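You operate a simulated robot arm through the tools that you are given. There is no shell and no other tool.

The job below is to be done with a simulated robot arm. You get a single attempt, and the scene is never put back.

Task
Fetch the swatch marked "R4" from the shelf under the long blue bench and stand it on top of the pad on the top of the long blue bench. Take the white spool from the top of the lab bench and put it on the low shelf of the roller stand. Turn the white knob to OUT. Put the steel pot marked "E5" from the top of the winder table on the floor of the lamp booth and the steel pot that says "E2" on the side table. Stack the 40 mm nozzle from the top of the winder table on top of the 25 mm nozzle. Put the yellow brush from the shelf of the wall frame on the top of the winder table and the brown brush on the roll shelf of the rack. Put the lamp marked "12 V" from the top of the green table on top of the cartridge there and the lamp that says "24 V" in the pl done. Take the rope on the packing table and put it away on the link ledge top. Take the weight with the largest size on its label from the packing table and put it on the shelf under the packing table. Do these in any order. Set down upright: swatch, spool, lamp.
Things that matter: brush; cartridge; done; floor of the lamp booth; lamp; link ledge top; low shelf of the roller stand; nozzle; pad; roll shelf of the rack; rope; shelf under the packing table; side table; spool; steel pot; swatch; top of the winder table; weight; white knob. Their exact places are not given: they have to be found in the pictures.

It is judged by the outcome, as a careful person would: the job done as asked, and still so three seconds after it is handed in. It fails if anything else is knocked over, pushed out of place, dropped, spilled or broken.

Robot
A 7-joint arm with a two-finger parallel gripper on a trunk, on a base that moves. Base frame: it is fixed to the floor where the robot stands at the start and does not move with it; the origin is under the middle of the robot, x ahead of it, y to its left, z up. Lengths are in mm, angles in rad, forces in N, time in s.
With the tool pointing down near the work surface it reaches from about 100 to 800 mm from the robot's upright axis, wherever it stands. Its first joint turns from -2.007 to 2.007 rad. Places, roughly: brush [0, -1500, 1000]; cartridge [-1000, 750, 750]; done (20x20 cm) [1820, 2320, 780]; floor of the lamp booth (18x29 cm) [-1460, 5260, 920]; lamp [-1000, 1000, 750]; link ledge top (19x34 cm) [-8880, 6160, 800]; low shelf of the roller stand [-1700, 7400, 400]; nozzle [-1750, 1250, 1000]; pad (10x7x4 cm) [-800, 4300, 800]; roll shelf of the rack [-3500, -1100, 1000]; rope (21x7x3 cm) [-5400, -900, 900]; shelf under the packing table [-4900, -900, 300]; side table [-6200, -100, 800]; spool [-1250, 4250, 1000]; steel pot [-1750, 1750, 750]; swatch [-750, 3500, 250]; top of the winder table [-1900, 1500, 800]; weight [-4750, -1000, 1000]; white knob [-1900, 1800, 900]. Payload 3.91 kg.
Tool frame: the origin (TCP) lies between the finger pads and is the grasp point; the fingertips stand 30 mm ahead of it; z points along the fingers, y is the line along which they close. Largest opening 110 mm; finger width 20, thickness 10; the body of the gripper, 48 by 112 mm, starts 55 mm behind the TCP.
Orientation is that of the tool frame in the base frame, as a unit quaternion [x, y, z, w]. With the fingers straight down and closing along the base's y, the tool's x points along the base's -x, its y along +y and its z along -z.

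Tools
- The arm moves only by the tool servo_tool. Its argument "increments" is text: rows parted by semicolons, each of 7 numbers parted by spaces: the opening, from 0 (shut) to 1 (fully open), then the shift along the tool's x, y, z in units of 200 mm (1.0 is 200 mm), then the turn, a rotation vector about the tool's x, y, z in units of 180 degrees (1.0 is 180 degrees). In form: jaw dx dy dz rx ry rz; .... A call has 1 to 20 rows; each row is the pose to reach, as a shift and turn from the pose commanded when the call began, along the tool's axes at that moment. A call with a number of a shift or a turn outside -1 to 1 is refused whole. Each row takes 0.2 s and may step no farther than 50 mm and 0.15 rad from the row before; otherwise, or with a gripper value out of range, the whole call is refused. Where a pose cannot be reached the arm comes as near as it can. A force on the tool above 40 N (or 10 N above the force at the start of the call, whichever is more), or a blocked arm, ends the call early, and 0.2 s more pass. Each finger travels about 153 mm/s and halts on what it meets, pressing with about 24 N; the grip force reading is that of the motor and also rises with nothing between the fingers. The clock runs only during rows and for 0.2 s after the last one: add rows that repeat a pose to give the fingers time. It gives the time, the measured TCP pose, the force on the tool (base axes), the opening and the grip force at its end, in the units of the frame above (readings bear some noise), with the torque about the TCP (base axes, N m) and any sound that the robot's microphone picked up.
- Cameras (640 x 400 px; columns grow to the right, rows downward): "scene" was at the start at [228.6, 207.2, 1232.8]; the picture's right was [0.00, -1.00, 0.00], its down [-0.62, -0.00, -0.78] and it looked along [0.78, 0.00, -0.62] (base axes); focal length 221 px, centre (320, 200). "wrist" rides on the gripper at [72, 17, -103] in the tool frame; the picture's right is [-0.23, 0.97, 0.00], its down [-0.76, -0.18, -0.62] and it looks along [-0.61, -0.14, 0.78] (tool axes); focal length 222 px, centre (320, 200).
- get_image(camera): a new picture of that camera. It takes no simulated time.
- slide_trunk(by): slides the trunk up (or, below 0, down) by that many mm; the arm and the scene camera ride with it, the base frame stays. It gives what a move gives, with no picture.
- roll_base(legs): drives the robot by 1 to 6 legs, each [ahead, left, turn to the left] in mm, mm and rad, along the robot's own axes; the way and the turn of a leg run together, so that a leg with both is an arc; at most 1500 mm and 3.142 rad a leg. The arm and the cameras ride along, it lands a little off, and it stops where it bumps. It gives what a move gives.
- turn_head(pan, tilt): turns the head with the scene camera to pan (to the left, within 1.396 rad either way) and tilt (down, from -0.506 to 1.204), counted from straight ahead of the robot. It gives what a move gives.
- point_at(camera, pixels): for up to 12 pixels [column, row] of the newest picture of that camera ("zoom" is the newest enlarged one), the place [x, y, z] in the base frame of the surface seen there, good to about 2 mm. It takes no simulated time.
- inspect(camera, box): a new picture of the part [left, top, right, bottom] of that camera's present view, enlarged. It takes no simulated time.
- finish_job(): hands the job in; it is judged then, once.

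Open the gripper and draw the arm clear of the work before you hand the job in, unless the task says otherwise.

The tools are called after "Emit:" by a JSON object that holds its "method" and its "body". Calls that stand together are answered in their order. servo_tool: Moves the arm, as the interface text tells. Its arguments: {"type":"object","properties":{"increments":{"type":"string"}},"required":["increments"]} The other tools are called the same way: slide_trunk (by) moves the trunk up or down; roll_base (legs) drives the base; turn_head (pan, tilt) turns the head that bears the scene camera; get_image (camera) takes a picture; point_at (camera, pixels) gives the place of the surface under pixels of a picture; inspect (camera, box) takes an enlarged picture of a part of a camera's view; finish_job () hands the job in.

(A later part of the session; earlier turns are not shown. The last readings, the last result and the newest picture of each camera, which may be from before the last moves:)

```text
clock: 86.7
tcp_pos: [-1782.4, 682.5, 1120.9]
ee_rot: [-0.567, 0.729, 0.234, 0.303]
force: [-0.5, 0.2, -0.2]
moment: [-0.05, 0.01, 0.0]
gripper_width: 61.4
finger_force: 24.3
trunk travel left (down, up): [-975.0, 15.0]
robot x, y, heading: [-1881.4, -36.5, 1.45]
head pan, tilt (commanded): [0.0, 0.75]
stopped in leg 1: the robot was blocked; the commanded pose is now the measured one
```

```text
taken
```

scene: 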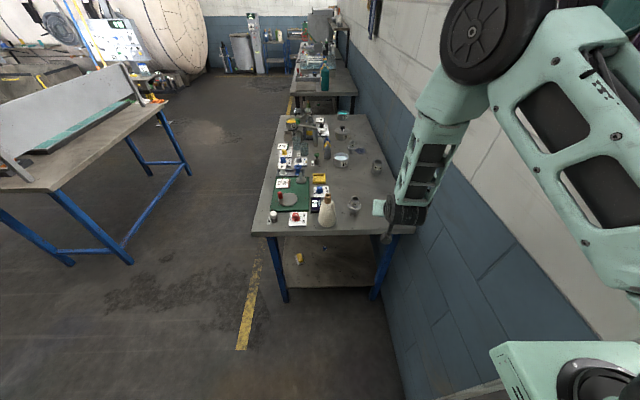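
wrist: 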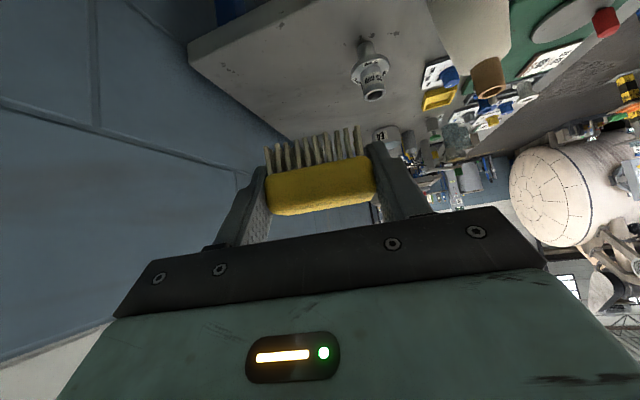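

The base bumped the wall end on its right front. I move left 130 and then forward.

Emit:
{"method": "roll_base", "body": {"legs": [[-40, 0, 0], [0, 150, 0], [370, 0, 0]]}}

Emit:
{"method": "get_image", "body": {"camera": "scene"}}

Emit:
{"method": "get_image", "body": {"camera": "wrist"}}

```text
clock: 90.5
tcp_pos: [-1889.1, 1026.6, 1121.4]
ee_rot: [-0.566, 0.73, 0.235, 0.302]
force: [1.0, 0.2, -0.2]
moment: [-0.02, -0.02, -0.02]
gripper_width: 61.5
finger_force: 24.6
trunk travel left (down, up): [-975.0, 15.0]
robot x, y, heading: [-1990.2, 308.5, 1.445]
head pan, tilt (commanded): [0.0, 0.75]
```

```text
taken
```

scene: 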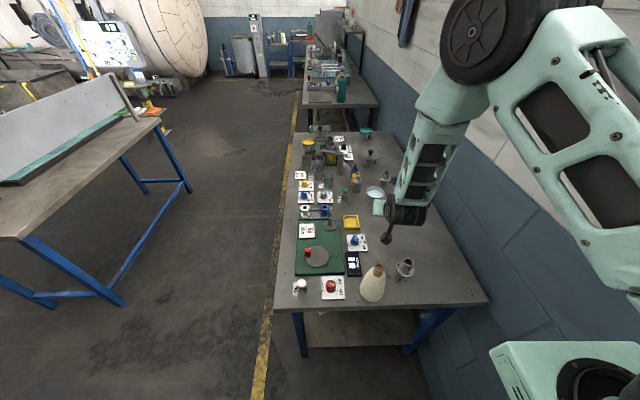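

```text
taken
```

wrist: 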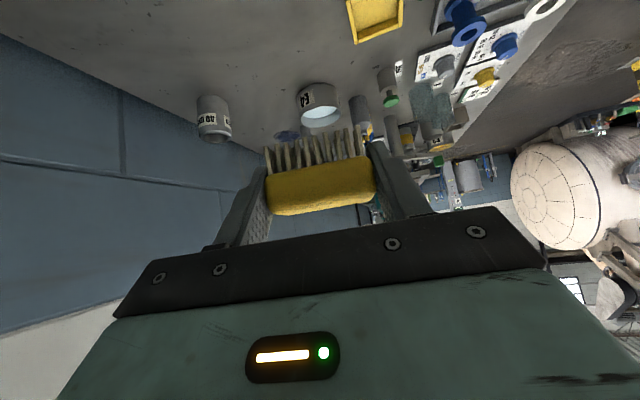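

The spot between the 25 mm nozzle and pot E4 is free. I move the brush above (-1775,1125) at z 970 in slow steps.

Emit:
{"method": "servo_tool", "body": {"increments": "0 0.0098 -0.0431 0.0969 0 0 0; 0 0.0196 -0.0862 0.1938 0 0 0; 0 0.0294 -0.1293 0.2907 0 0 0; 0 0.0392 -0.1724 0.3876 0 0 0; 0 0.049 -0.2155 0.4845 0 0 0; 0 0.0588 -0.2586 0.5814 0 0 0; 0 0.0686 -0.3017 0.6783 0 0 0; 0 0.0784 -0.3448 0.7752 0 0 0; 0 0.0882 -0.3879 0.8721 0 0 0; 0 0.098 -0.431 0.969 0 0 0"}}

Emit:
{"method": "get_image", "body": {"camera": "wrist"}}

Emit:
{"method": "get_image", "body": {"camera": "scene"}}

```text
clock: 92.7
tcp_pos: [-1776.0, 1125.0, 969.2]
ee_rot: [-0.566, 0.73, 0.234, 0.302]
force: [-0.1, -0.7, -0.4]
moment: [0.01, -0.01, 0.01]
gripper_width: 61.2
finger_force: 23.8
trunk travel left (down, up): [-975.0, 15.0]
robot x, y, heading: [-1990.4, 307.0, 1.444]
head pan, tilt (commanded): [0.0, 0.75]
```

```text
taken
```

wrist: 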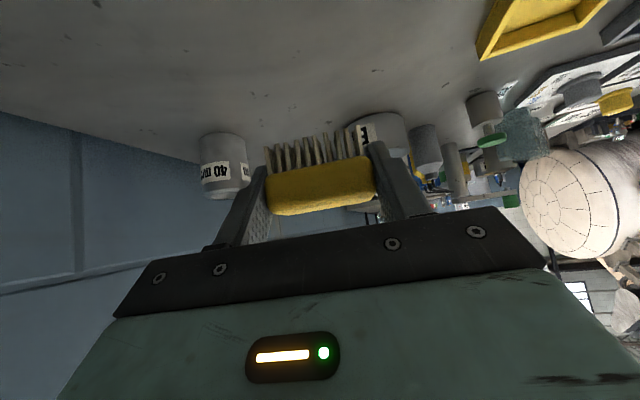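

```text
taken
```

scene: 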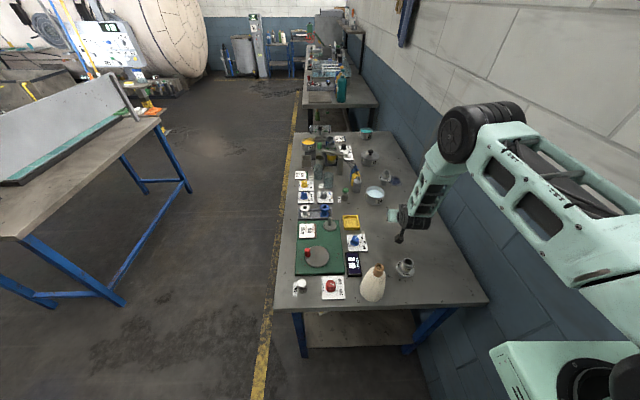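

Above the free spot. I lower 86 mm slowly to the table.

Emit:
{"method": "servo_tool", "body": {"increments": "0 0.04 0 0.04 0 0 0; 0 0.08 0 0.08 0 0 0; 0 0.12 0 0.12 0 0 0; 0 0.16 0 0.16 0 0 0; 0 0.2 0 0.2 0 0 0; 0 0.24 0 0.24 0 0 0; 0 0.27 0 0.27 0 0 0; 0 0.29 0 0.29 0 0 0; 0 0.305 0 0.305 0 0 0"}}

Emit:
{"method": "get_image", "body": {"camera": "wrist"}}

```text
clock: 94.7
tcp_pos: [-1775.9, 1124.7, 884.2]
ee_rot: [-0.566, 0.73, 0.234, 0.302]
force: [0.4, 0.7, -0.1]
moment: [0.01, 0.0, 0.01]
gripper_width: 61.6
finger_force: 23.7
trunk travel left (down, up): [-975.0, 15.0]
robot x, y, heading: [-1990.2, 308.1, 1.449]
head pan, tilt (commanded): [0.0, 0.75]
```

```text
taken
```

wrist: 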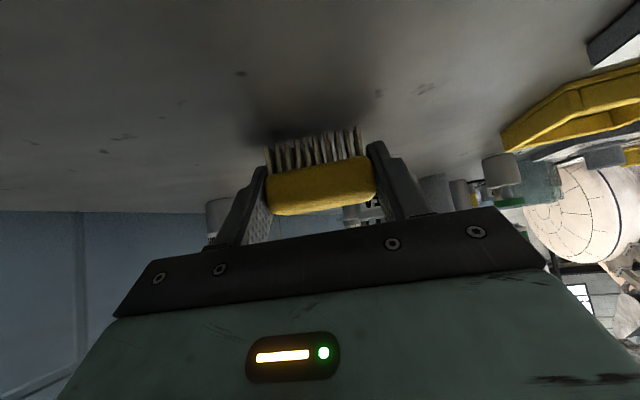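

Almost touching; I lower 3 mm more and open.

Emit:
{"method": "servo_tool", "body": {"increments": "0 0.006 0 0.006 0 0 0; 0 0.011 0 0.011 0 0 0; 0.62 0.011 0 0.011 0 0 0; 0.8 0.011 0 0.011 0 0 0; 0.8 0.011 0 0.011 0 0 0"}}

Emit:
{"method": "servo_tool", "body": {"increments": "0.8 0 0 -0.1 0 0 0; 0.8 0 0 -0.25 0 0 0; 0.8 -0.1 0 -0.45 0 0 0; 0.8 -0.2 0 -0.6 0 0 0; 0.8 -0.3 0 -0.8 0 0 0; 0.8 -0.4 0 -0.95 0 0 0"}}

Emit:
{"method": "get_image", "body": {"camera": "wrist"}}

Emit:
{"method": "get_image", "body": {"camera": "scene"}}

```text
clock: 95.9
tcp_pos: [-1774.1, 1123.9, 880.4]
ee_rot: [-0.565, 0.731, 0.234, 0.303]
force: [0.2, 0.1, 0.4]
moment: [-0.02, 0.0, -0.02]
gripper_width: 87.9
finger_force: 0.0
trunk travel left (down, up): [-975.0, 15.0]
robot x, y, heading: [-1989.7, 305.9, 1.448]
head pan, tilt (commanded): [0.0, 0.75]
```

```text
clock: 97.3
tcp_pos: [-1795.4, 1049.3, 1071.3]
ee_rot: [-0.565, 0.731, 0.233, 0.303]
force: [0.3, 0.0, 0.1]
moment: [0.03, 0.01, -0.01]
gripper_width: 87.8
finger_force: 0.0
trunk travel left (down, up): [-975.0, 15.0]
robot x, y, heading: [-1992.1, 310.0, 1.445]
head pan, tilt (commanded): [0.0, 0.75]
```

```text
taken
```

wrist: 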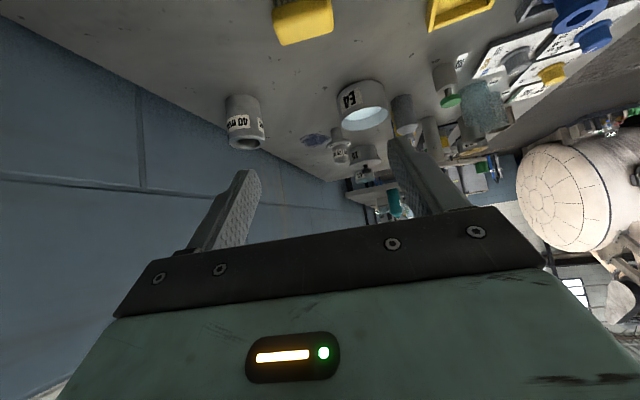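

```text
taken
```

scene: 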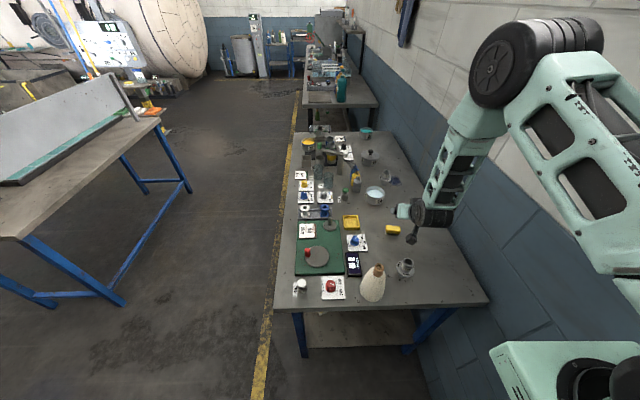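

The yellow brush stands on the winder table at scene (393,230). Now I enlarge the table to identify nozzles, pots and the white knob.

Emit:
{"method": "inspect", "body": {"camera": "scene", "box": [345, 160, 445, 290]}}

Emit:
{"method": "inspect", "body": {"camera": "scene", "box": [280, 115, 420, 205]}}

Emit:
{"method": "inspect", "body": {"camera": "scene", "box": [275, 190, 415, 310]}}

```text
3.08 times, centred on (395, 225) of scene
```

zoom: 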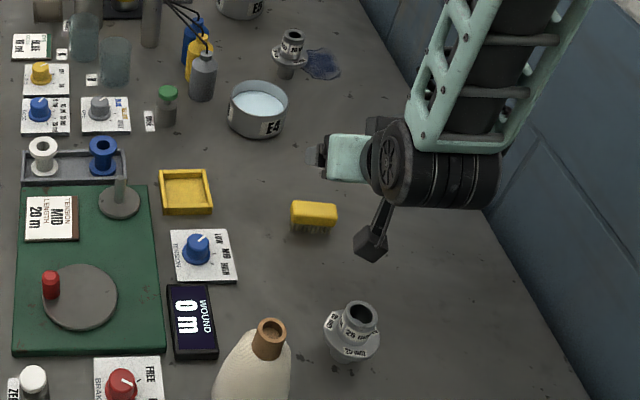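

```text
4.44 times, centred on (350, 160) of scene
```

zoom: 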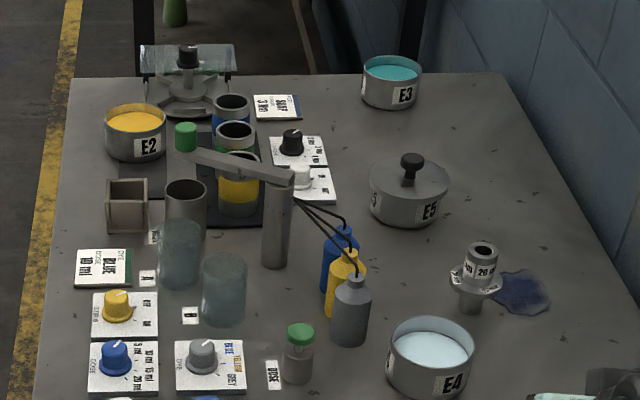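

```text
3.33 times, centred on (345, 250) of scene
```

zoom: 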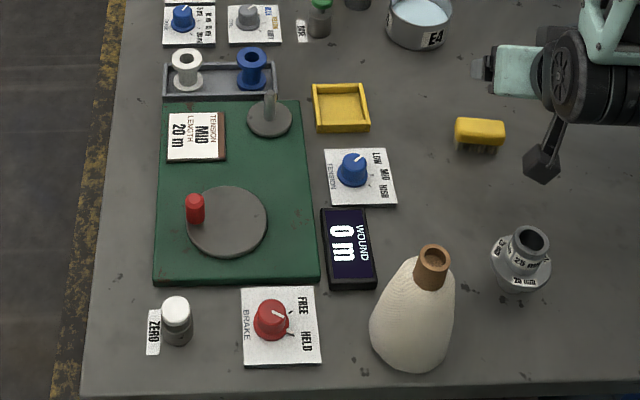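

I look closer at the 40 mm nozzle in the wrist view around (243,122).

Emit:
{"method": "inspect", "body": {"camera": "wrist", "box": [190, 70, 320, 160]}}

Emit:
{"method": "point_at", "body": {"camera": "wrist", "pixels": [[245, 125], [243, 100], [246, 143], [228, 125], [263, 125], [232, 145], [262, 145], [305, 20], [246, 147]]}}

```text
4.44 times, centred on (255, 115) of wrist
```

zoom: 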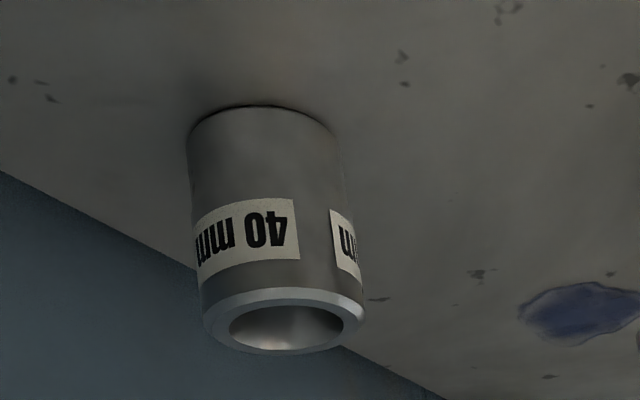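

```text
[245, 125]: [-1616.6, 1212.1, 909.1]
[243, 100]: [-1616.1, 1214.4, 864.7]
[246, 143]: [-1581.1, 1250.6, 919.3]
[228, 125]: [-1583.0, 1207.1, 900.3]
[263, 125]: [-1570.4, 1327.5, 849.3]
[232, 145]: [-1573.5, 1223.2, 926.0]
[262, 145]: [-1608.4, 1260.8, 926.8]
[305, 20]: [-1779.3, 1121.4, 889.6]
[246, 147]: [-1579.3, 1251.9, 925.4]
```

The 40 mm nozzle is a plain thick tube (about 60 mm across, z 850–927, centre near (-1594,1242)); the 25 mm one has a neck with a flange. I drive nearer to reach it.

Emit:
{"method": "roll_base", "body": {"legs": [[170, -90, 0]]}}

Emit:
{"method": "get_image", "body": {"camera": "wrist"}}

Emit:
{"method": "get_image", "body": {"camera": "scene"}}

```text
clock: 98.8
tcp_pos: [-1684.6, 1205.8, 1071.4]
ee_rot: [-0.566, 0.73, 0.234, 0.303]
force: [-0.7, -0.3, 0.6]
moment: [0.01, -0.02, -0.07]
gripper_width: 88.1
finger_force: 0.0
trunk travel left (down, up): [-975.0, 15.0]
robot x, y, heading: [-1880.9, 468.6, 1.449]
head pan, tilt (commanded): [0.0, 0.75]
```

```text
taken
```

wrist: 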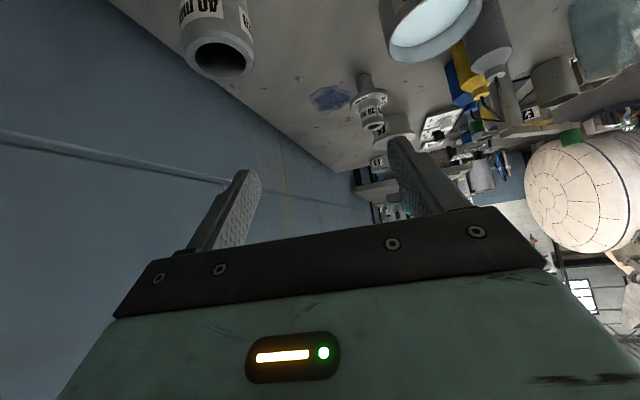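

```text
taken
```

scene: 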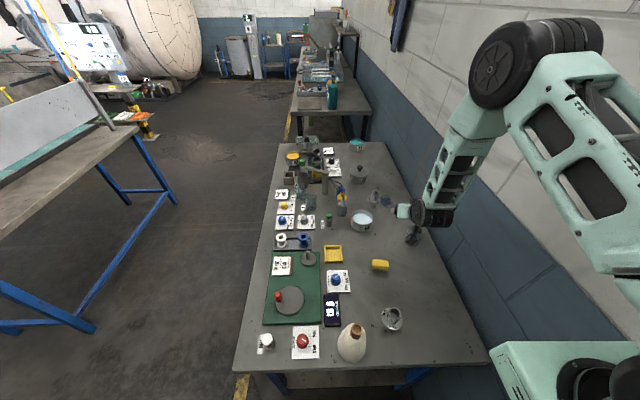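

I measure the rim of the 40 mm nozzle (around wrist (218,58)) and the 25 mm nozzle (scene (391,318)).

Emit:
{"method": "inspect", "body": {"camera": "wrist", "box": [160, 0, 280, 90]}}

Emit:
{"method": "inspect", "body": {"camera": "scene", "box": [360, 290, 424, 340]}}

```text
4.44 times, centred on (220, 45) of wrist
```

zoom: 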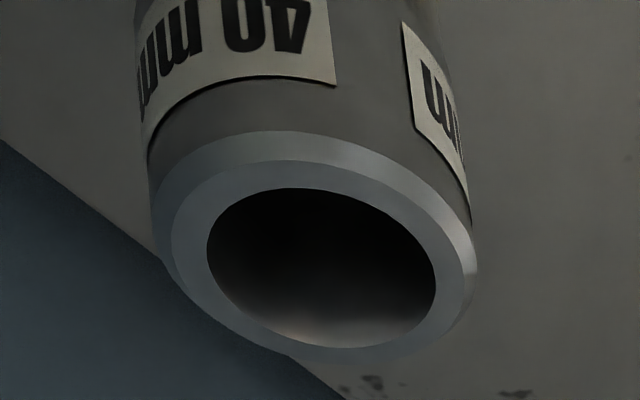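

```text
8.00 times, centred on (392, 315) of scene
```

zoom: 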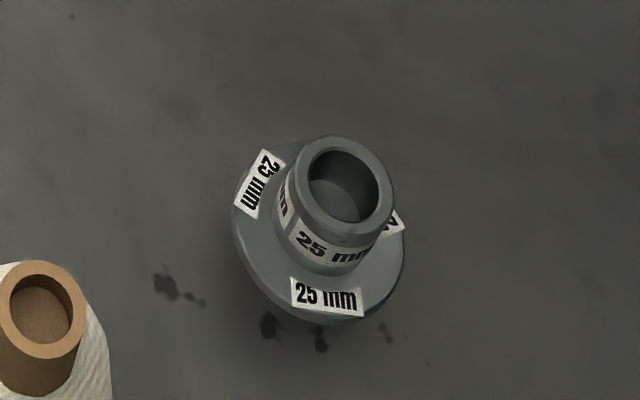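

I measure the 25 mm nozzle's rim and flange in this zoom.

Emit:
{"method": "point_at", "body": {"camera": "zoom", "pixels": [[300, 180], [387, 190], [345, 140], [350, 228], [310, 148], [375, 155], [310, 215], [250, 240], [395, 250], [330, 280], [270, 200], [340, 195]]}}

Emit:
{"method": "inspect", "body": {"camera": "wrist", "box": [160, 0, 280, 90]}}

Emit:
{"method": "point_at", "body": {"camera": "zoom", "pixels": [[190, 235], [450, 245], [290, 175], [350, 340], [210, 180], [420, 215], [240, 320], [430, 325], [300, 340], [180, 280]]}}

```text
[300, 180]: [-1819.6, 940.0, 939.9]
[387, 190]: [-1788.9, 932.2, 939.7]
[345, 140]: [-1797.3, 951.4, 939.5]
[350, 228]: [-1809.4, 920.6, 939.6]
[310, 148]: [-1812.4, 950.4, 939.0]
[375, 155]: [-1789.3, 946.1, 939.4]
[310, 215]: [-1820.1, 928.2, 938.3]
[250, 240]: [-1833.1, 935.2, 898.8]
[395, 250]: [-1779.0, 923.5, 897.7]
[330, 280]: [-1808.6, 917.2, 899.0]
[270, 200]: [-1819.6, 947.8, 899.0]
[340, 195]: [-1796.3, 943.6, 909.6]
```

```text
4.44 times, centred on (220, 45) of wrist
```

zoom: 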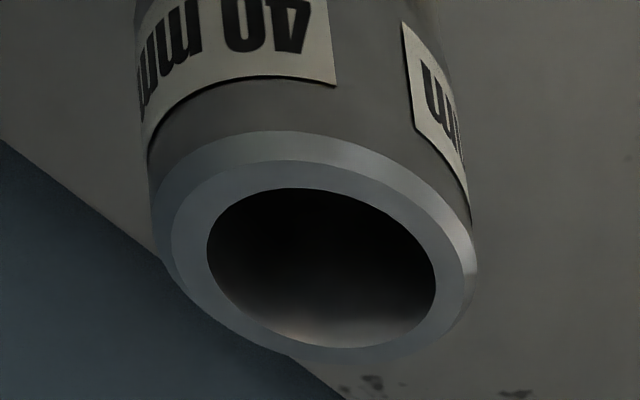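

```text
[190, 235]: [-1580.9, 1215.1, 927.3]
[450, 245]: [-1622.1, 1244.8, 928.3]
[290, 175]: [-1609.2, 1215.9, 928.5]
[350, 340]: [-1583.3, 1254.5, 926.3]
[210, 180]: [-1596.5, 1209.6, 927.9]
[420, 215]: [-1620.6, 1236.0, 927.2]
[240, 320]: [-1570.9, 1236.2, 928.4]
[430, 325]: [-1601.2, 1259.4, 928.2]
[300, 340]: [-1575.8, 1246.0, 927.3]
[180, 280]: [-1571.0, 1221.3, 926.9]
```

25 mm nozzle: neck centre ≈ (-1804.5,936), neck top 939.5, flange top 899. 40 mm nozzle: centre ≈ (-1596.5,1235), top 927.5. I open fully and approach the 40 mm tube at 45°.

Emit:
{"method": "servo_tool", "body": {"increments": "1 0.1 -0.1 0.06 0 0 0; 1 0.2 -0.2 0.13 0 0 0; 1 0.31 -0.3 0.2 0 0 0; 1 0.411 -0.391 0.265 0 0 0; 1 0.411 -0.391 0.265 0 0 0"}}

Emit:
{"method": "get_image", "body": {"camera": "wrist"}}

```text
clock: 100.0
tcp_pos: [-1614.4, 1167.1, 976.5]
ee_rot: [-0.566, 0.73, 0.235, 0.303]
force: [0.2, -1.4, 0.1]
moment: [0.0, 0.01, -0.04]
gripper_width: 109.9
finger_force: 0.0
trunk travel left (down, up): [-975.0, 15.0]
robot x, y, heading: [-1883.8, 463.7, 1.445]
head pan, tilt (commanded): [0.0, 0.75]
```

```text
taken
```

wrist: 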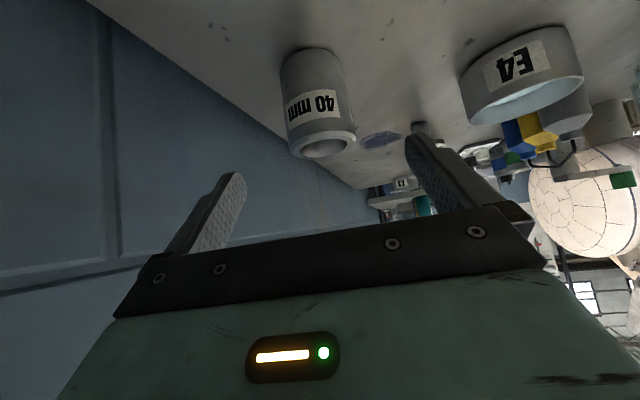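

The tube lies between the fingers. I move in 100 mm along the tool axis and close.

Emit:
{"method": "servo_tool", "body": {"increments": "1 0 0 0.12 0 0 0; 1 0 0 0.24 0 0 0; 1 0 0 0.36 0 0 0; 1 0 0 0.45 0 0 0; 1 0 0 0.5 0 0 0; 1 0 0 0.5 0 0 0; 0 0 0 0.5 0 0 0; 0 0 0 0.5 0 0 0; 0 0 0 0.5 0 0 0; 0 0 0 0.5 0 0 0"}}

Emit:
{"method": "get_image", "body": {"camera": "wrist"}}

```text
clock: 102.2
tcp_pos: [-1596.5, 1236.0, 905.4]
ee_rot: [-0.566, 0.73, 0.234, 0.302]
force: [0.5, -0.3, 0.4]
moment: [0.03, -0.01, 0.01]
gripper_width: 61.2
finger_force: 23.9
trunk travel left (down, up): [-975.0, 15.0]
robot x, y, heading: [-1880.5, 466.5, 1.448]
head pan, tilt (commanded): [0.0, 0.75]
```

```text
taken
```

wrist: 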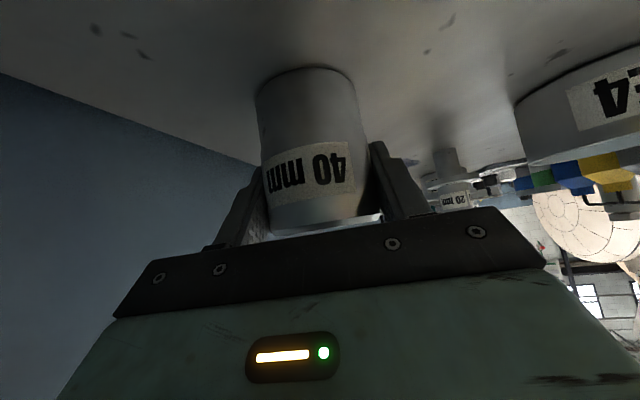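

Gripped at 61 mm. I lift slowly by 120 mm.

Emit:
{"method": "servo_tool", "body": {"increments": "0 -0.01 0 -0.01 0 0 0; 0 -0.02 0 -0.02 0 0 0; 0 -0.03 0 -0.03 0 0 0; 0 -0.05 0 -0.05 0 0 0; 0 -0.08 0 -0.08 0 0 0; 0 -0.11 0 -0.11 0 0 0; 0 -0.14 0 -0.14 0 0 0; 0 -0.18 0 -0.18 0 0 0; 0 -0.22 0 -0.22 0 0 0; 0 -0.26 0 -0.26 0 0 0; 0 -0.3 0 -0.3 0 0 0; 0 -0.34 0 -0.34 0 0 0; 0 -0.38 0 -0.38 0 0 0; 0 -0.42 0 -0.42 0 0 0"}}

Emit:
{"method": "get_image", "body": {"camera": "wrist"}}

Emit:
{"method": "get_image", "body": {"camera": "scene"}}

```text
clock: 105.2
tcp_pos: [-1596.9, 1235.5, 1024.0]
ee_rot: [-0.566, 0.73, 0.235, 0.303]
force: [0.3, -0.7, -3.7]
moment: [0.0, 0.01, 0.01]
gripper_width: 61.2
finger_force: 24.2
trunk travel left (down, up): [-975.0, 15.0]
robot x, y, heading: [-1877.8, 466.6, 1.449]
head pan, tilt (commanded): [0.0, 0.75]
```

```text
taken
```

wrist: 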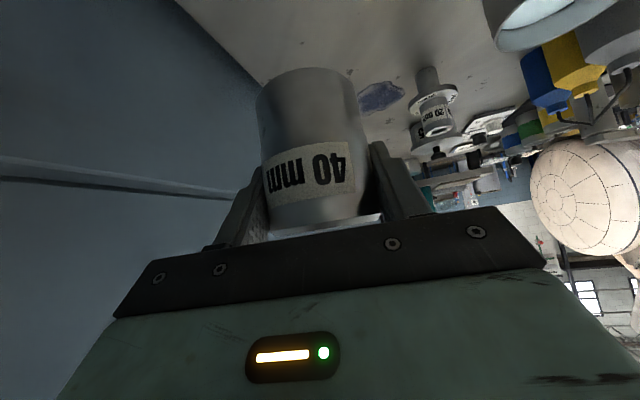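

```text
taken
```

scene: 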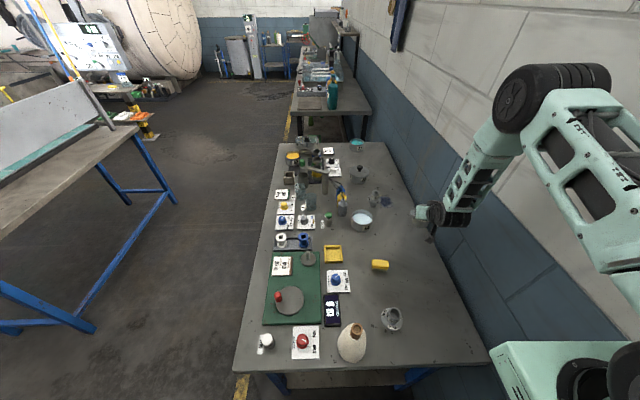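

Held firmly (about 0.37 kg). I carry it in two slow stages toward the 25 mm nozzle.

Emit:
{"method": "servo_tool", "body": {"increments": "0 0.066 0.0352 -0.0684 0 0 0; 0 0.132 0.0704 -0.1368 0 0 0; 0 0.198 0.1056 -0.2052 0 0 0; 0 0.264 0.1408 -0.2736 0 0 0; 0 0.33 0.176 -0.342 0 0 0; 0 0.396 0.2112 -0.4104 0 0 0; 0 0.462 0.2464 -0.4788 0 0 0; 0 0.528 0.2816 -0.5472 0 0 0; 0 0.594 0.3168 -0.6156 0 0 0"}}

Emit:
{"method": "servo_tool", "body": {"increments": "0 0.066 0.0352 -0.0684 0 0 0; 0 0.132 0.0704 -0.1368 0 0 0; 0 0.198 0.1056 -0.2052 0 0 0; 0 0.264 0.1408 -0.2736 0 0 0; 0 0.33 0.176 -0.342 0 0 0; 0 0.396 0.2112 -0.4104 0 0 0; 0 0.462 0.2464 -0.4788 0 0 0; 0 0.528 0.2816 -0.5472 0 0 0; 0 0.594 0.3168 -0.6156 0 0 0"}}

Emit:
{"method": "get_image", "body": {"camera": "wrist"}}

Emit:
{"method": "get_image", "body": {"camera": "scene"}}

```text
clock: 107.2
tcp_pos: [-1701.7, 1085.8, 1027.1]
ee_rot: [-0.566, 0.73, 0.235, 0.302]
force: [0.2, 0.9, -4.4]
moment: [-0.02, -0.01, 0.01]
gripper_width: 61.2
finger_force: 24.1
trunk travel left (down, up): [-975.0, 15.0]
robot x, y, heading: [-1880.4, 467.1, 1.445]
head pan, tilt (commanded): [0.0, 0.75]
```

```text
clock: 109.2
tcp_pos: [-1807.2, 936.7, 1026.2]
ee_rot: [-0.566, 0.731, 0.233, 0.302]
force: [0.2, -0.3, -4.4]
moment: [-0.03, 0.0, -0.02]
gripper_width: 61.2
finger_force: 23.6
out of reach, approached as far as the arm can: row 9
trunk travel left (down, up): [-975.0, 15.0]
robot x, y, heading: [-1879.7, 469.1, 1.447]
head pan, tilt (commanded): [0.0, 0.75]
```

```text
taken
```

wrist: 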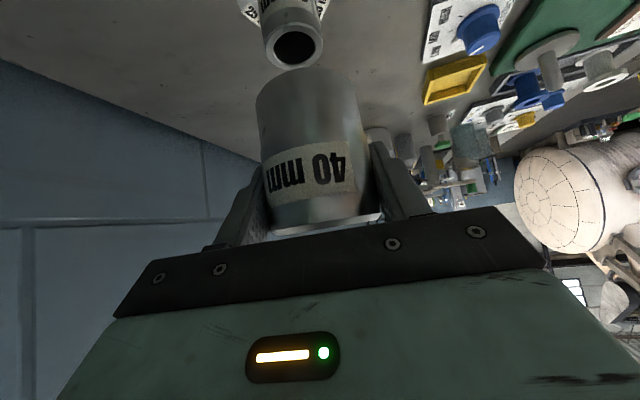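

```text
taken
```

scene: 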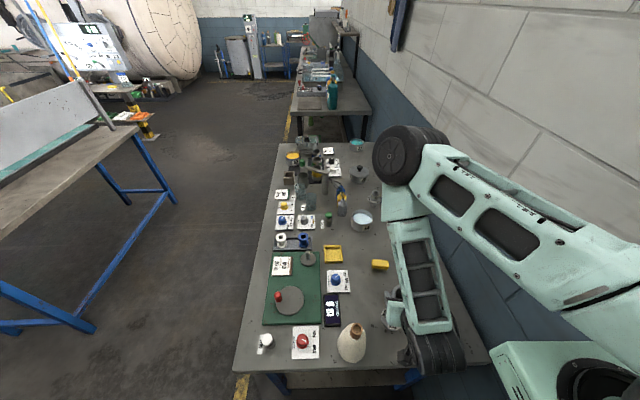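

The arm is at its folded limit at this close range. I back the base 150 mm and then extend forward again.

Emit:
{"method": "roll_base", "body": {"legs": [[-150, 0, 0]]}}

Emit:
{"method": "get_image", "body": {"camera": "wrist"}}

```text
clock: 110.6
tcp_pos: [-1826.6, 788.6, 1026.6]
ee_rot: [-0.567, 0.73, 0.234, 0.302]
force: [-0.6, -0.3, -3.5]
moment: [0.0, 0.03, 0.0]
gripper_width: 61.4
finger_force: 24.1
trunk travel left (down, up): [-975.0, 15.0]
robot x, y, heading: [-1900.8, 317.2, 1.45]
head pan, tilt (commanded): [0.0, 0.75]
```

```text
taken
```

wrist: 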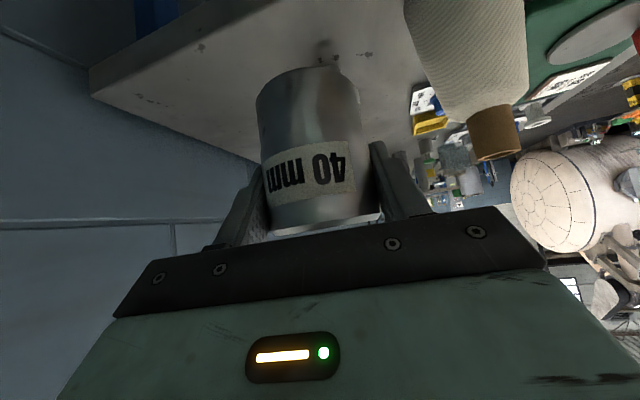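

I extend forward to put the tube above the neck at (-1804.5,936).

Emit:
{"method": "servo_tool", "body": {"increments": "0 -0.0655 0.0096 0.0656 0 0 0; 0 -0.131 0.0193 0.1311 0 0 0; 0 -0.1965 0.0289 0.1967 0 0 0; 0 -0.262 0.0385 0.2623 0 0 0; 0 -0.3275 0.0481 0.3278 0 0 0; 0 -0.393 0.0578 0.3934 0 0 0; 0 -0.4585 0.0674 0.459 0 0 0; 0 -0.524 0.077 0.5245 0 0 0; 0 -0.524 0.077 0.5245 0 0 0"}}

Emit:
{"method": "get_image", "body": {"camera": "wrist"}}

Emit:
{"method": "get_image", "body": {"camera": "scene"}}

```text
clock: 112.6
tcp_pos: [-1804.1, 934.4, 1027.1]
ee_rot: [-0.567, 0.73, 0.234, 0.301]
force: [-0.1, 0.0, -3.6]
moment: [0.0, 0.0, 0.0]
gripper_width: 61.2
finger_force: 24.1
trunk travel left (down, up): [-975.0, 15.0]
robot x, y, heading: [-1899.2, 314.2, 1.449]
head pan, tilt (commanded): [0.0, 0.75]
```

```text
taken
```

wrist: 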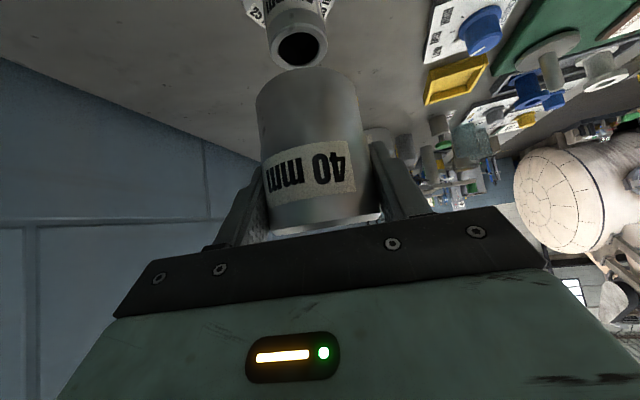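

```text
taken
```

scene: 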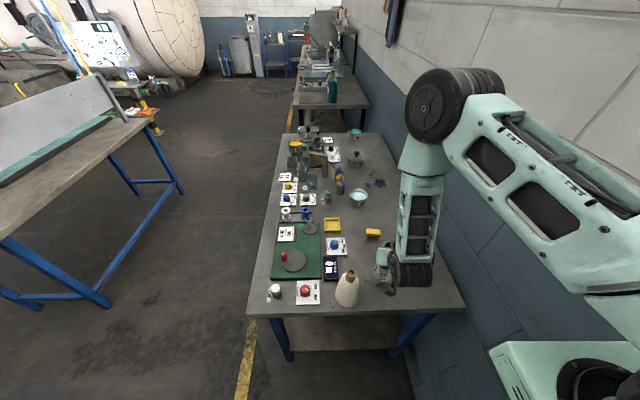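

Both nozzles are in the wrist view: the 25 mm rim at (298,45) and the 40 mm wall below it. I measure both for fine alignment.

Emit:
{"method": "inspect", "body": {"camera": "wrist", "box": [230, 0, 390, 100]}}

Emit:
{"method": "point_at", "body": {"camera": "zoom", "pixels": [[155, 160], [200, 170], [378, 160], [280, 130], [280, 245], [180, 190], [385, 180], [230, 330], [320, 300], [400, 330], [450, 340], [500, 320]]}}

```text
4.00 times, centred on (310, 50) of wrist
```

zoom: 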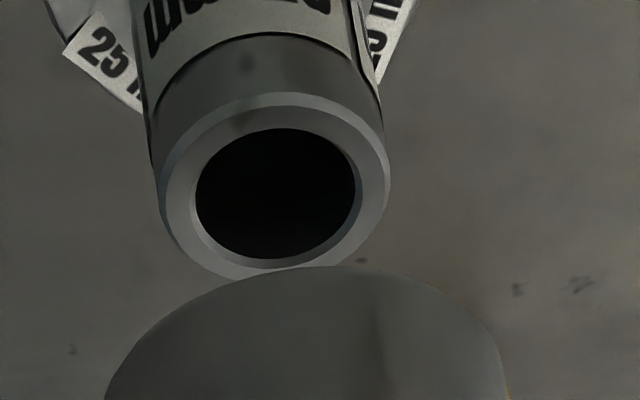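

```text
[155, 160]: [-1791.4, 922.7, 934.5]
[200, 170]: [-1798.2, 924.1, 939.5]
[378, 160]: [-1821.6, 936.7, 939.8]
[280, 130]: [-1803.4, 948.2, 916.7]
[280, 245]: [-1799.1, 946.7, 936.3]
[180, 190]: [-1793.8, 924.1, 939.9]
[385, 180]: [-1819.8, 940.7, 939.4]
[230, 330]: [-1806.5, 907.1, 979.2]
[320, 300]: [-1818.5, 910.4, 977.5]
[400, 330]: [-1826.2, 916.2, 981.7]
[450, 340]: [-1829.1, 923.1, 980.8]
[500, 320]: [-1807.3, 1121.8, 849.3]
```

I take more points on the 25 mm rim ring for a better circle fit.

Emit:
{"method": "point_at", "body": {"camera": "zoom", "pixels": [[178, 180], [182, 220], [205, 140], [240, 116], [280, 108], [320, 116], [355, 140], [373, 175], [370, 215], [215, 252], [345, 245], [190, 165]]}}

Emit:
{"method": "point_at", "body": {"camera": "zoom", "pixels": [[130, 370], [160, 340], [200, 310], [260, 285], [300, 290], [350, 290], [380, 300], [430, 320], [460, 345], [480, 360], [490, 380], [350, 370]]}}

```text
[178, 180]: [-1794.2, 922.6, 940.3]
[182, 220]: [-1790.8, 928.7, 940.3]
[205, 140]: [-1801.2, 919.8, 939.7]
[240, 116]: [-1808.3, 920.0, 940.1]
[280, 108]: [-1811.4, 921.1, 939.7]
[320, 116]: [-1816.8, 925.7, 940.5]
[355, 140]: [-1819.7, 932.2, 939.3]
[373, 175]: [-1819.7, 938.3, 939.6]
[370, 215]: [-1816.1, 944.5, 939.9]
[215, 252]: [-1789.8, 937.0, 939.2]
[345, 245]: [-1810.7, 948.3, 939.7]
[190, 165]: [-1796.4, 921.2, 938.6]
```

```text
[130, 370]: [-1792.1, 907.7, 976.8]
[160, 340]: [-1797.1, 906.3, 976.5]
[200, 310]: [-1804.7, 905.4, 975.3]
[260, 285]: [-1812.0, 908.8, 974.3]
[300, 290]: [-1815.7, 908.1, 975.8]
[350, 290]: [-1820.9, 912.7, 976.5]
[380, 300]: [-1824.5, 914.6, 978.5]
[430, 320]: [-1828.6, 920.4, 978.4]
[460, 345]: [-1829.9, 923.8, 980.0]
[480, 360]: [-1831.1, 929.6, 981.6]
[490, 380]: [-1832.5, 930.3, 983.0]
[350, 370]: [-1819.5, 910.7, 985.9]
```

Fit: tube axis ≈ (-1802.8,935.8), neck axis ≈ (-1804.7,934.8). I correct by (-2,-1) and lower to just above the neck, then re-check.

Emit:
{"method": "servo_tool", "body": {"increments": "0 0.005 0.0085 -0.005 0 0 0; 0 0.03 0.0085 0.02 0 0 0; 0 0.055 0.0085 0.045 0 0 0; 0 0.08 0.0085 0.07 0 0 0; 0 0.1 0.0085 0.09 0 0 0; 0 0.1 0.0085 0.09 0 0 0"}}

Emit:
{"method": "inspect", "body": {"camera": "wrist", "box": [230, 0, 390, 100]}}

```text
clock: 114.0
tcp_pos: [-1805.7, 933.8, 1000.5]
ee_rot: [-0.567, 0.729, 0.234, 0.303]
force: [0.6, 0.6, -4.1]
moment: [0.02, -0.01, -0.02]
gripper_width: 61.2
finger_force: 23.9
trunk travel left (down, up): [-975.0, 15.0]
robot x, y, heading: [-1900.1, 316.7, 1.446]
head pan, tilt (commanded): [0.0, 0.75]
```

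```text
4.00 times, centred on (310, 50) of wrist
```

zoom: 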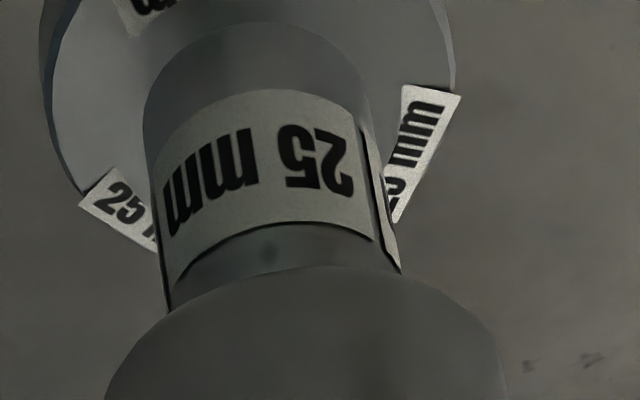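

I measure the tube's bottom edge and the neck's side again at this height.

Emit:
{"method": "point_at", "body": {"camera": "zoom", "pixels": [[190, 240], [230, 215], [270, 205], [310, 215], [350, 235], [210, 275], [300, 245], [370, 225], [180, 270], [345, 140], [200, 150], [270, 120]]}}

Emit:
{"method": "point_at", "body": {"camera": "zoom", "pixels": [[130, 370], [160, 340], [200, 310], [240, 295], [300, 285], [350, 285], [390, 300], [430, 320], [460, 345], [480, 365], [490, 380], [270, 300]]}}

```text
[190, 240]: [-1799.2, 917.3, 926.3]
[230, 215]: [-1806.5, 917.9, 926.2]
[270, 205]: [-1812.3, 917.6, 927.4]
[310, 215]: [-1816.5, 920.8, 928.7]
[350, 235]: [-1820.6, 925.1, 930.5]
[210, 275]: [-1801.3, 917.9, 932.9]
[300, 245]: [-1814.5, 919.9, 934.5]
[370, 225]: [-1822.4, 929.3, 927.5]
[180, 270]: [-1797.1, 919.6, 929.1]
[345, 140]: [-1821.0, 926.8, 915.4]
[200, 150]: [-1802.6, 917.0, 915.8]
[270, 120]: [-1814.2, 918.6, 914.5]
```

```text
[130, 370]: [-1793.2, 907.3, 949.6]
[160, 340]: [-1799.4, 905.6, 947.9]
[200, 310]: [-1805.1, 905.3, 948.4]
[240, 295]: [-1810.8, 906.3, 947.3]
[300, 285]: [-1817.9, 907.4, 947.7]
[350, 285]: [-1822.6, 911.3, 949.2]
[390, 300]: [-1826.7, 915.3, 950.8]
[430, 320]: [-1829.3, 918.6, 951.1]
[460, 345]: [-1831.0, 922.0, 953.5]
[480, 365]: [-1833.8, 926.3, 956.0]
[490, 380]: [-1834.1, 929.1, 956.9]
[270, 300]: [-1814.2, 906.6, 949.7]
```

Now aligned within about 0.5 mm (tube ≈ (-1804.5,935), neck ≈ (-1805,935)). I lower 12 mm slowly and check the force.

Emit:
{"method": "servo_tool", "body": {"increments": "0 0.0106 0 0.0106 0 0 0; 0 0.0212 0 0.0212 0 0 0; 0 0.0318 0 0.0318 0 0 0; 0 0.0424 0 0.0424 0 0 0"}}

Emit:
{"method": "servo_tool", "body": {"increments": "0 0.01 0 0.01 0 0 0"}}

Emit:
{"method": "inspect", "body": {"camera": "wrist", "box": [230, 0, 390, 100]}}

```text
clock: 115.0
tcp_pos: [-1805.6, 934.4, 989.6]
ee_rot: [-0.566, 0.73, 0.235, 0.303]
force: [0.1, 2.0, 17.5]
moment: [0.14, -0.01, -0.1]
gripper_width: 60.6
finger_force: 23.9
trunk travel left (down, up): [-975.0, 15.0]
robot x, y, heading: [-1894.1, 320.1, 1.447]
head pan, tilt (commanded): [0.0, 0.75]
```

```text
clock: 115.4
tcp_pos: [-1805.1, 933.2, 985.9]
ee_rot: [-0.566, 0.729, 0.235, 0.303]
force: [1.4, 0.3, 17.7]
moment: [0.04, -0.05, -0.03]
gripper_width: 60.7
finger_force: 24.0
trunk travel left (down, up): [-975.0, 15.0]
robot x, y, heading: [-1896.4, 321.9, 1.445]
head pan, tilt (commanded): [0.0, 0.75]
```

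```text
4.00 times, centred on (310, 50) of wrist
```

zoom: 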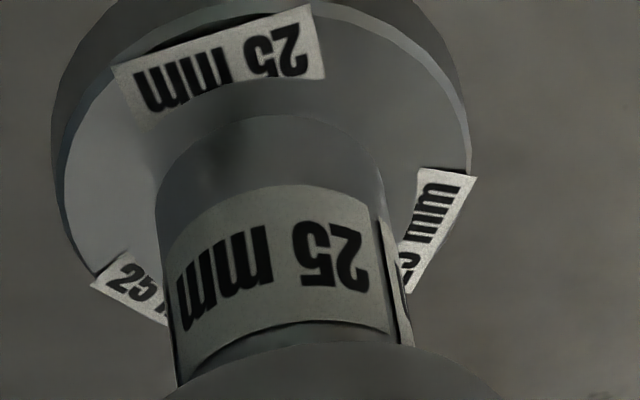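

There is contact (17.5 N) and the tube slid slightly in the grip. I measure tube bottom and neck again.

Emit:
{"method": "point_at", "body": {"camera": "zoom", "pixels": [[220, 372], [260, 358], [300, 350], [350, 348], [400, 355], [450, 375], [185, 395], [240, 340], [330, 325], [385, 340], [200, 360], [300, 335]]}}

Emit:
{"method": "get_image", "body": {"camera": "wrist"}}

```text
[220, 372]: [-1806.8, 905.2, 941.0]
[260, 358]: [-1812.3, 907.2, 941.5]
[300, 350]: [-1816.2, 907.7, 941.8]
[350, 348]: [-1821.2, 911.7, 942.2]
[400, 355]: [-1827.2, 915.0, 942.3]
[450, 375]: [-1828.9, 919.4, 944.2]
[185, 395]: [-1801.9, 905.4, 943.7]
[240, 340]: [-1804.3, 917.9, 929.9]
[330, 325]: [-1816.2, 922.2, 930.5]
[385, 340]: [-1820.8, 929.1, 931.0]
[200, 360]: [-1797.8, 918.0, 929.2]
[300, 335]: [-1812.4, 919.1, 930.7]
```

```text
taken
```

wrist: 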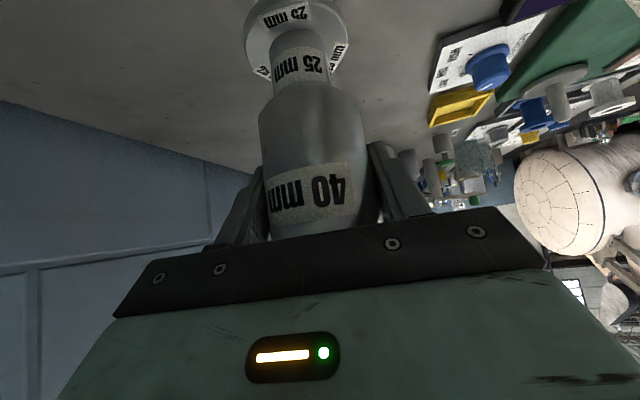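

The tube's end rests on the neck rim instead of slipping over it. I raise 5 mm to unload, then remeasure tube and neck with more points.

Emit:
{"method": "servo_tool", "body": {"increments": "0 -0.009 0 -0.009 0 0 0; 0 -0.018 0 -0.018 0 0 0; 0 -0.018 0 -0.018 0 0 0"}}

Emit:
{"method": "inspect", "body": {"camera": "wrist", "box": [230, 0, 390, 240]}}

Emit:
{"method": "inspect", "body": {"camera": "wrist", "box": [230, 20, 390, 120]}}

Emit:
{"method": "point_at", "body": {"camera": "zoom", "pixels": [[170, 300], [200, 285], [240, 275], [280, 270], [320, 268], [360, 270], [400, 280], [440, 300], [460, 315], [480, 335], [490, 350], [150, 320]]}}

Emit:
{"method": "point_at", "body": {"camera": "zoom", "pixels": [[185, 240], [200, 230], [230, 220], [260, 212], [290, 210], [320, 215], [350, 225], [375, 240], [390, 250], [180, 200], [380, 200], [280, 180]]}}

```text
clock: 116.2
tcp_pos: [-1805.6, 931.8, 990.7]
ee_rot: [-0.567, 0.729, 0.234, 0.303]
force: [-0.4, 0.6, -4.7]
moment: [0.0, 0.0, -0.03]
gripper_width: 60.7
finger_force: 24.5
trunk travel left (down, up): [-975.0, 15.0]
robot x, y, heading: [-1901.4, 321.0, 1.447]
head pan, tilt (commanded): [0.0, 0.75]
```

```text
1.67 times, centred on (310, 120) of wrist
```

zoom: 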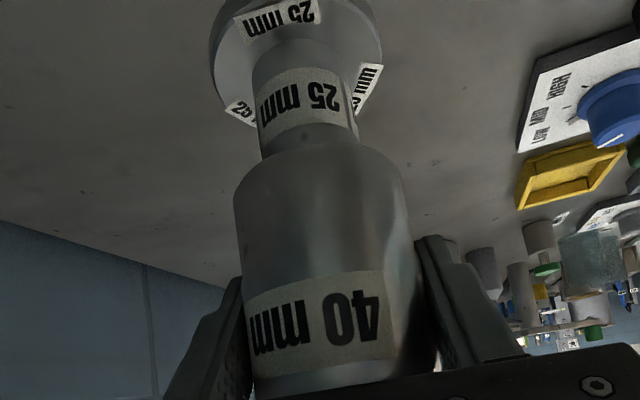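

```text
4.00 times, centred on (310, 70) of wrist
```

zoom: 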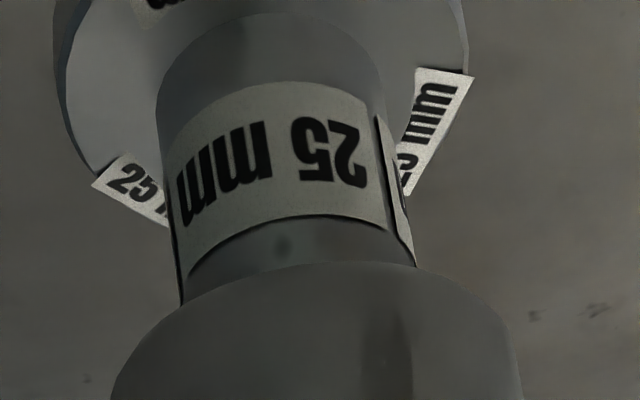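

```text
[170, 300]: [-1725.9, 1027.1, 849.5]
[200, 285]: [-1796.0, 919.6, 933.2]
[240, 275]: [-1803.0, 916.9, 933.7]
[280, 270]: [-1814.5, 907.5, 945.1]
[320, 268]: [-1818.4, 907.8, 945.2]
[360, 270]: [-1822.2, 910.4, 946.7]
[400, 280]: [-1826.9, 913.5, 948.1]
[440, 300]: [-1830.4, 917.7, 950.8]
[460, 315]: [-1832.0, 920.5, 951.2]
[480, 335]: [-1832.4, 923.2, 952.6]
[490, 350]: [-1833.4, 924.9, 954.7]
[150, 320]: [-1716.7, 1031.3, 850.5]
```

```text
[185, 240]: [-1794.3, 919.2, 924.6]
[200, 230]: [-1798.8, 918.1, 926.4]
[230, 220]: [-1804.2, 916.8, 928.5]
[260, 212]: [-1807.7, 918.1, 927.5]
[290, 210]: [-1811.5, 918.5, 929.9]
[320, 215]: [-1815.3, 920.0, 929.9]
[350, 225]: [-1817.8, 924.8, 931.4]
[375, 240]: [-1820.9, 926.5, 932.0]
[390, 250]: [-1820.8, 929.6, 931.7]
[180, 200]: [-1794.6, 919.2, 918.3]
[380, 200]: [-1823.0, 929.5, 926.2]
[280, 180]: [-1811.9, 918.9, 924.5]
```

I check whether the tube hangs vertically by measuring it at two heights.

Emit:
{"method": "inspect", "body": {"camera": "wrist", "box": [250, 80, 378, 160]}}

Emit:
{"method": "point_at", "body": {"camera": "zoom", "pixels": [[80, 100], [120, 100], [180, 100], [240, 100], [300, 100], [360, 100], [420, 100], [480, 100], [520, 100], [60, 130], [250, 80], [550, 130]]}}

Emit:
{"method": "point_at", "body": {"camera": "zoom", "pixels": [[80, 330], [120, 330], [180, 330], [240, 330], [300, 330], [360, 330], [420, 330], [480, 330], [520, 330], [560, 330], [250, 280], [400, 280]]}}

```text
5.00 times, centred on (314, 120) of wrist
```

zoom: 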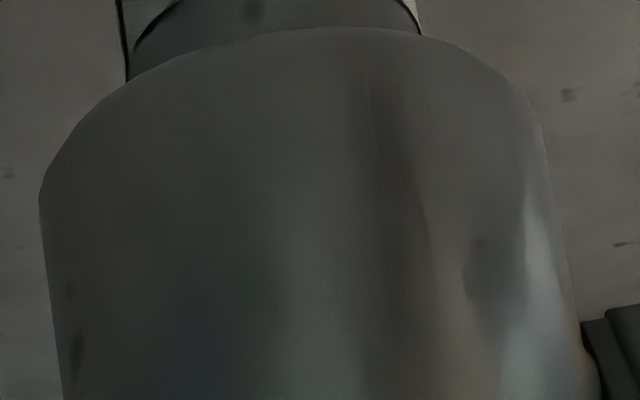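

```text
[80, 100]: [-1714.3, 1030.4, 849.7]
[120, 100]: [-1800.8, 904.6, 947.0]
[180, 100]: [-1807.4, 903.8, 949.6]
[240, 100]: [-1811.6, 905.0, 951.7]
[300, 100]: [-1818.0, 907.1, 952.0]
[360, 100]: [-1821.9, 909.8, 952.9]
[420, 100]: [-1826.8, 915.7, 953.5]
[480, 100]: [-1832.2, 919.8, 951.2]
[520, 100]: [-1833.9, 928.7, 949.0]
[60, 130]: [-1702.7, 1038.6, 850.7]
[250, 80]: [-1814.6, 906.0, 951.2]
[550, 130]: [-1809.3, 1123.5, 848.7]
```

```text
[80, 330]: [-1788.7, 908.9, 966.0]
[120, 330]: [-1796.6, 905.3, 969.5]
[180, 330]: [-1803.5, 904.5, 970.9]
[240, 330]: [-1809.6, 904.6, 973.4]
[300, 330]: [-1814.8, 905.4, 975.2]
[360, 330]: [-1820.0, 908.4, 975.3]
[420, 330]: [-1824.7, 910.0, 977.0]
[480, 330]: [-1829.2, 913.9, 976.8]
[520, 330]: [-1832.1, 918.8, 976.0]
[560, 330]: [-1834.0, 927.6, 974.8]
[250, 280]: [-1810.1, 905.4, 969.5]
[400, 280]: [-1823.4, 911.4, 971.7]
```

Tube and neck axes agree within 1 mm and the tube hangs upright. I lower again in 1 mm steps and then make small sideways search moves at light pressure.

Emit:
{"method": "servo_tool", "body": {"increments": "0 0.007 0 0.007 0 0 0; 0 0.0141 0 0.0141 0 0 0; 0 0.0177 0 0.0177 0 0 0; 0 0.0212 0 0.0212 0 0 0; 0 0.0212 0 0.0212 0 0 0"}}

```text
clock: 117.4
tcp_pos: [-1805.3, 934.5, 984.9]
ee_rot: [-0.565, 0.73, 0.235, 0.304]
force: [0.6, -1.3, 16.9]
moment: [-0.21, -0.01, 0.0]
gripper_width: 60.6
finger_force: 24.4
trunk travel left (down, up): [-975.0, 15.0]
robot x, y, heading: [-1899.3, 316.5, 1.452]
head pan, tilt (commanded): [0.0, 0.75]
```

The moment suggests contact on the near side, so the tube should go slightly toward -y. I shift 1.5 mm that way and press lightly.

Emit:
{"method": "servo_tool", "body": {"increments": "0 -0.005 0 -0.005 0 0 0; 0 0.0001 -0.0019 -0.0101 0 0 0; 0 0.0051 -0.0019 -0.0051 0 0 0; 0 0.0051 -0.0019 -0.0051 0 0 0"}}

Emit:
{"method": "servo_tool", "body": {"increments": "0 0.005 0 0.005 0 0 0; 0 0.0106 0 0.0106 0 0 0"}}

```text
clock: 118.4
tcp_pos: [-1806.6, 932.0, 986.2]
ee_rot: [-0.566, 0.729, 0.236, 0.303]
force: [-0.5, 5.6, 15.0]
moment: [0.5, 0.06, -0.06]
gripper_width: 61.1
finger_force: 23.7
trunk travel left (down, up): [-975.0, 15.0]
robot x, y, heading: [-1893.7, 318.8, 1.451]
head pan, tilt (commanded): [0.0, 0.75]
```

```text
clock: 119.0
tcp_pos: [-1805.6, 931.7, 981.6]
ee_rot: [-0.566, 0.73, 0.235, 0.304]
force: [-0.1, 1.3, 17.2]
moment: [-0.02, 0.13, 0.04]
gripper_width: 60.8
finger_force: 24.6
trunk travel left (down, up): [-975.0, 15.0]
robot x, y, heading: [-1897.0, 316.7, 1.449]
head pan, tilt (commanded): [0.0, 0.75]
```

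Still on the rim. I look at the state of the tube now.

Emit:
{"method": "inspect", "body": {"camera": "wrist", "box": [230, 20, 390, 120]}}

Emit:
{"method": "point_at", "body": {"camera": "zoom", "pixels": [[190, 345], [220, 330], [260, 318], [300, 312], [340, 310], [380, 315], [420, 325], [460, 345], [480, 360], [500, 380], [330, 390], [200, 390]]}}

Emit:
{"method": "point_at", "body": {"camera": "zoom", "pixels": [[185, 250], [200, 240], [230, 230], [260, 222], [290, 220], [320, 225], [350, 235], [375, 250], [385, 230], [180, 200], [380, 200], [280, 180]]}}

```text
4.00 times, centred on (310, 70) of wrist
```

zoom: 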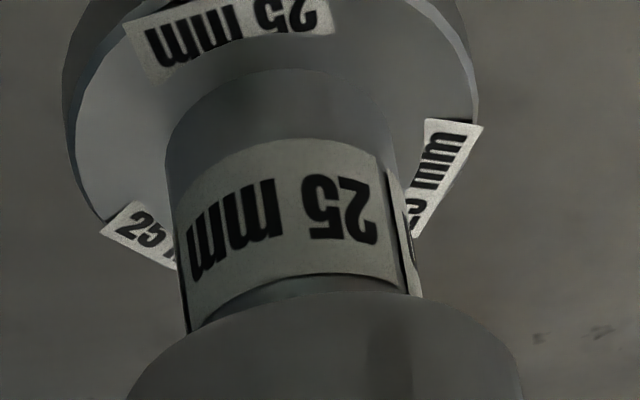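

```text
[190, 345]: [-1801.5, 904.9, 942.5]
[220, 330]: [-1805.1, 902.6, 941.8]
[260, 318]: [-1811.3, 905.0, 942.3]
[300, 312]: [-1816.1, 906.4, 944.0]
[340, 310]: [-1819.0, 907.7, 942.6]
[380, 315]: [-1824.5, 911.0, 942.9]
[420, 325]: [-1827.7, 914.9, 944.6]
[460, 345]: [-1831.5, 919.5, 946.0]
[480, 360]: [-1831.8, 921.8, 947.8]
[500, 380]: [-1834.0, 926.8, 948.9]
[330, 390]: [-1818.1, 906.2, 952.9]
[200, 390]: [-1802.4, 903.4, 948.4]
```

```text
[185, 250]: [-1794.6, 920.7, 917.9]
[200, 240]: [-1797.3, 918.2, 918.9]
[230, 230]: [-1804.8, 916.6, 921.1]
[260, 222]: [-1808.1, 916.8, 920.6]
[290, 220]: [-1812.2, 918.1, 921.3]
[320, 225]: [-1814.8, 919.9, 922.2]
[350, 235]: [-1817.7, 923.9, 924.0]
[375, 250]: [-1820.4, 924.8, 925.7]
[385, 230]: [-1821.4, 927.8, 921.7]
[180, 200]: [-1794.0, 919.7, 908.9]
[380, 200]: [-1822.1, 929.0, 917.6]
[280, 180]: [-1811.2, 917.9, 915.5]
```

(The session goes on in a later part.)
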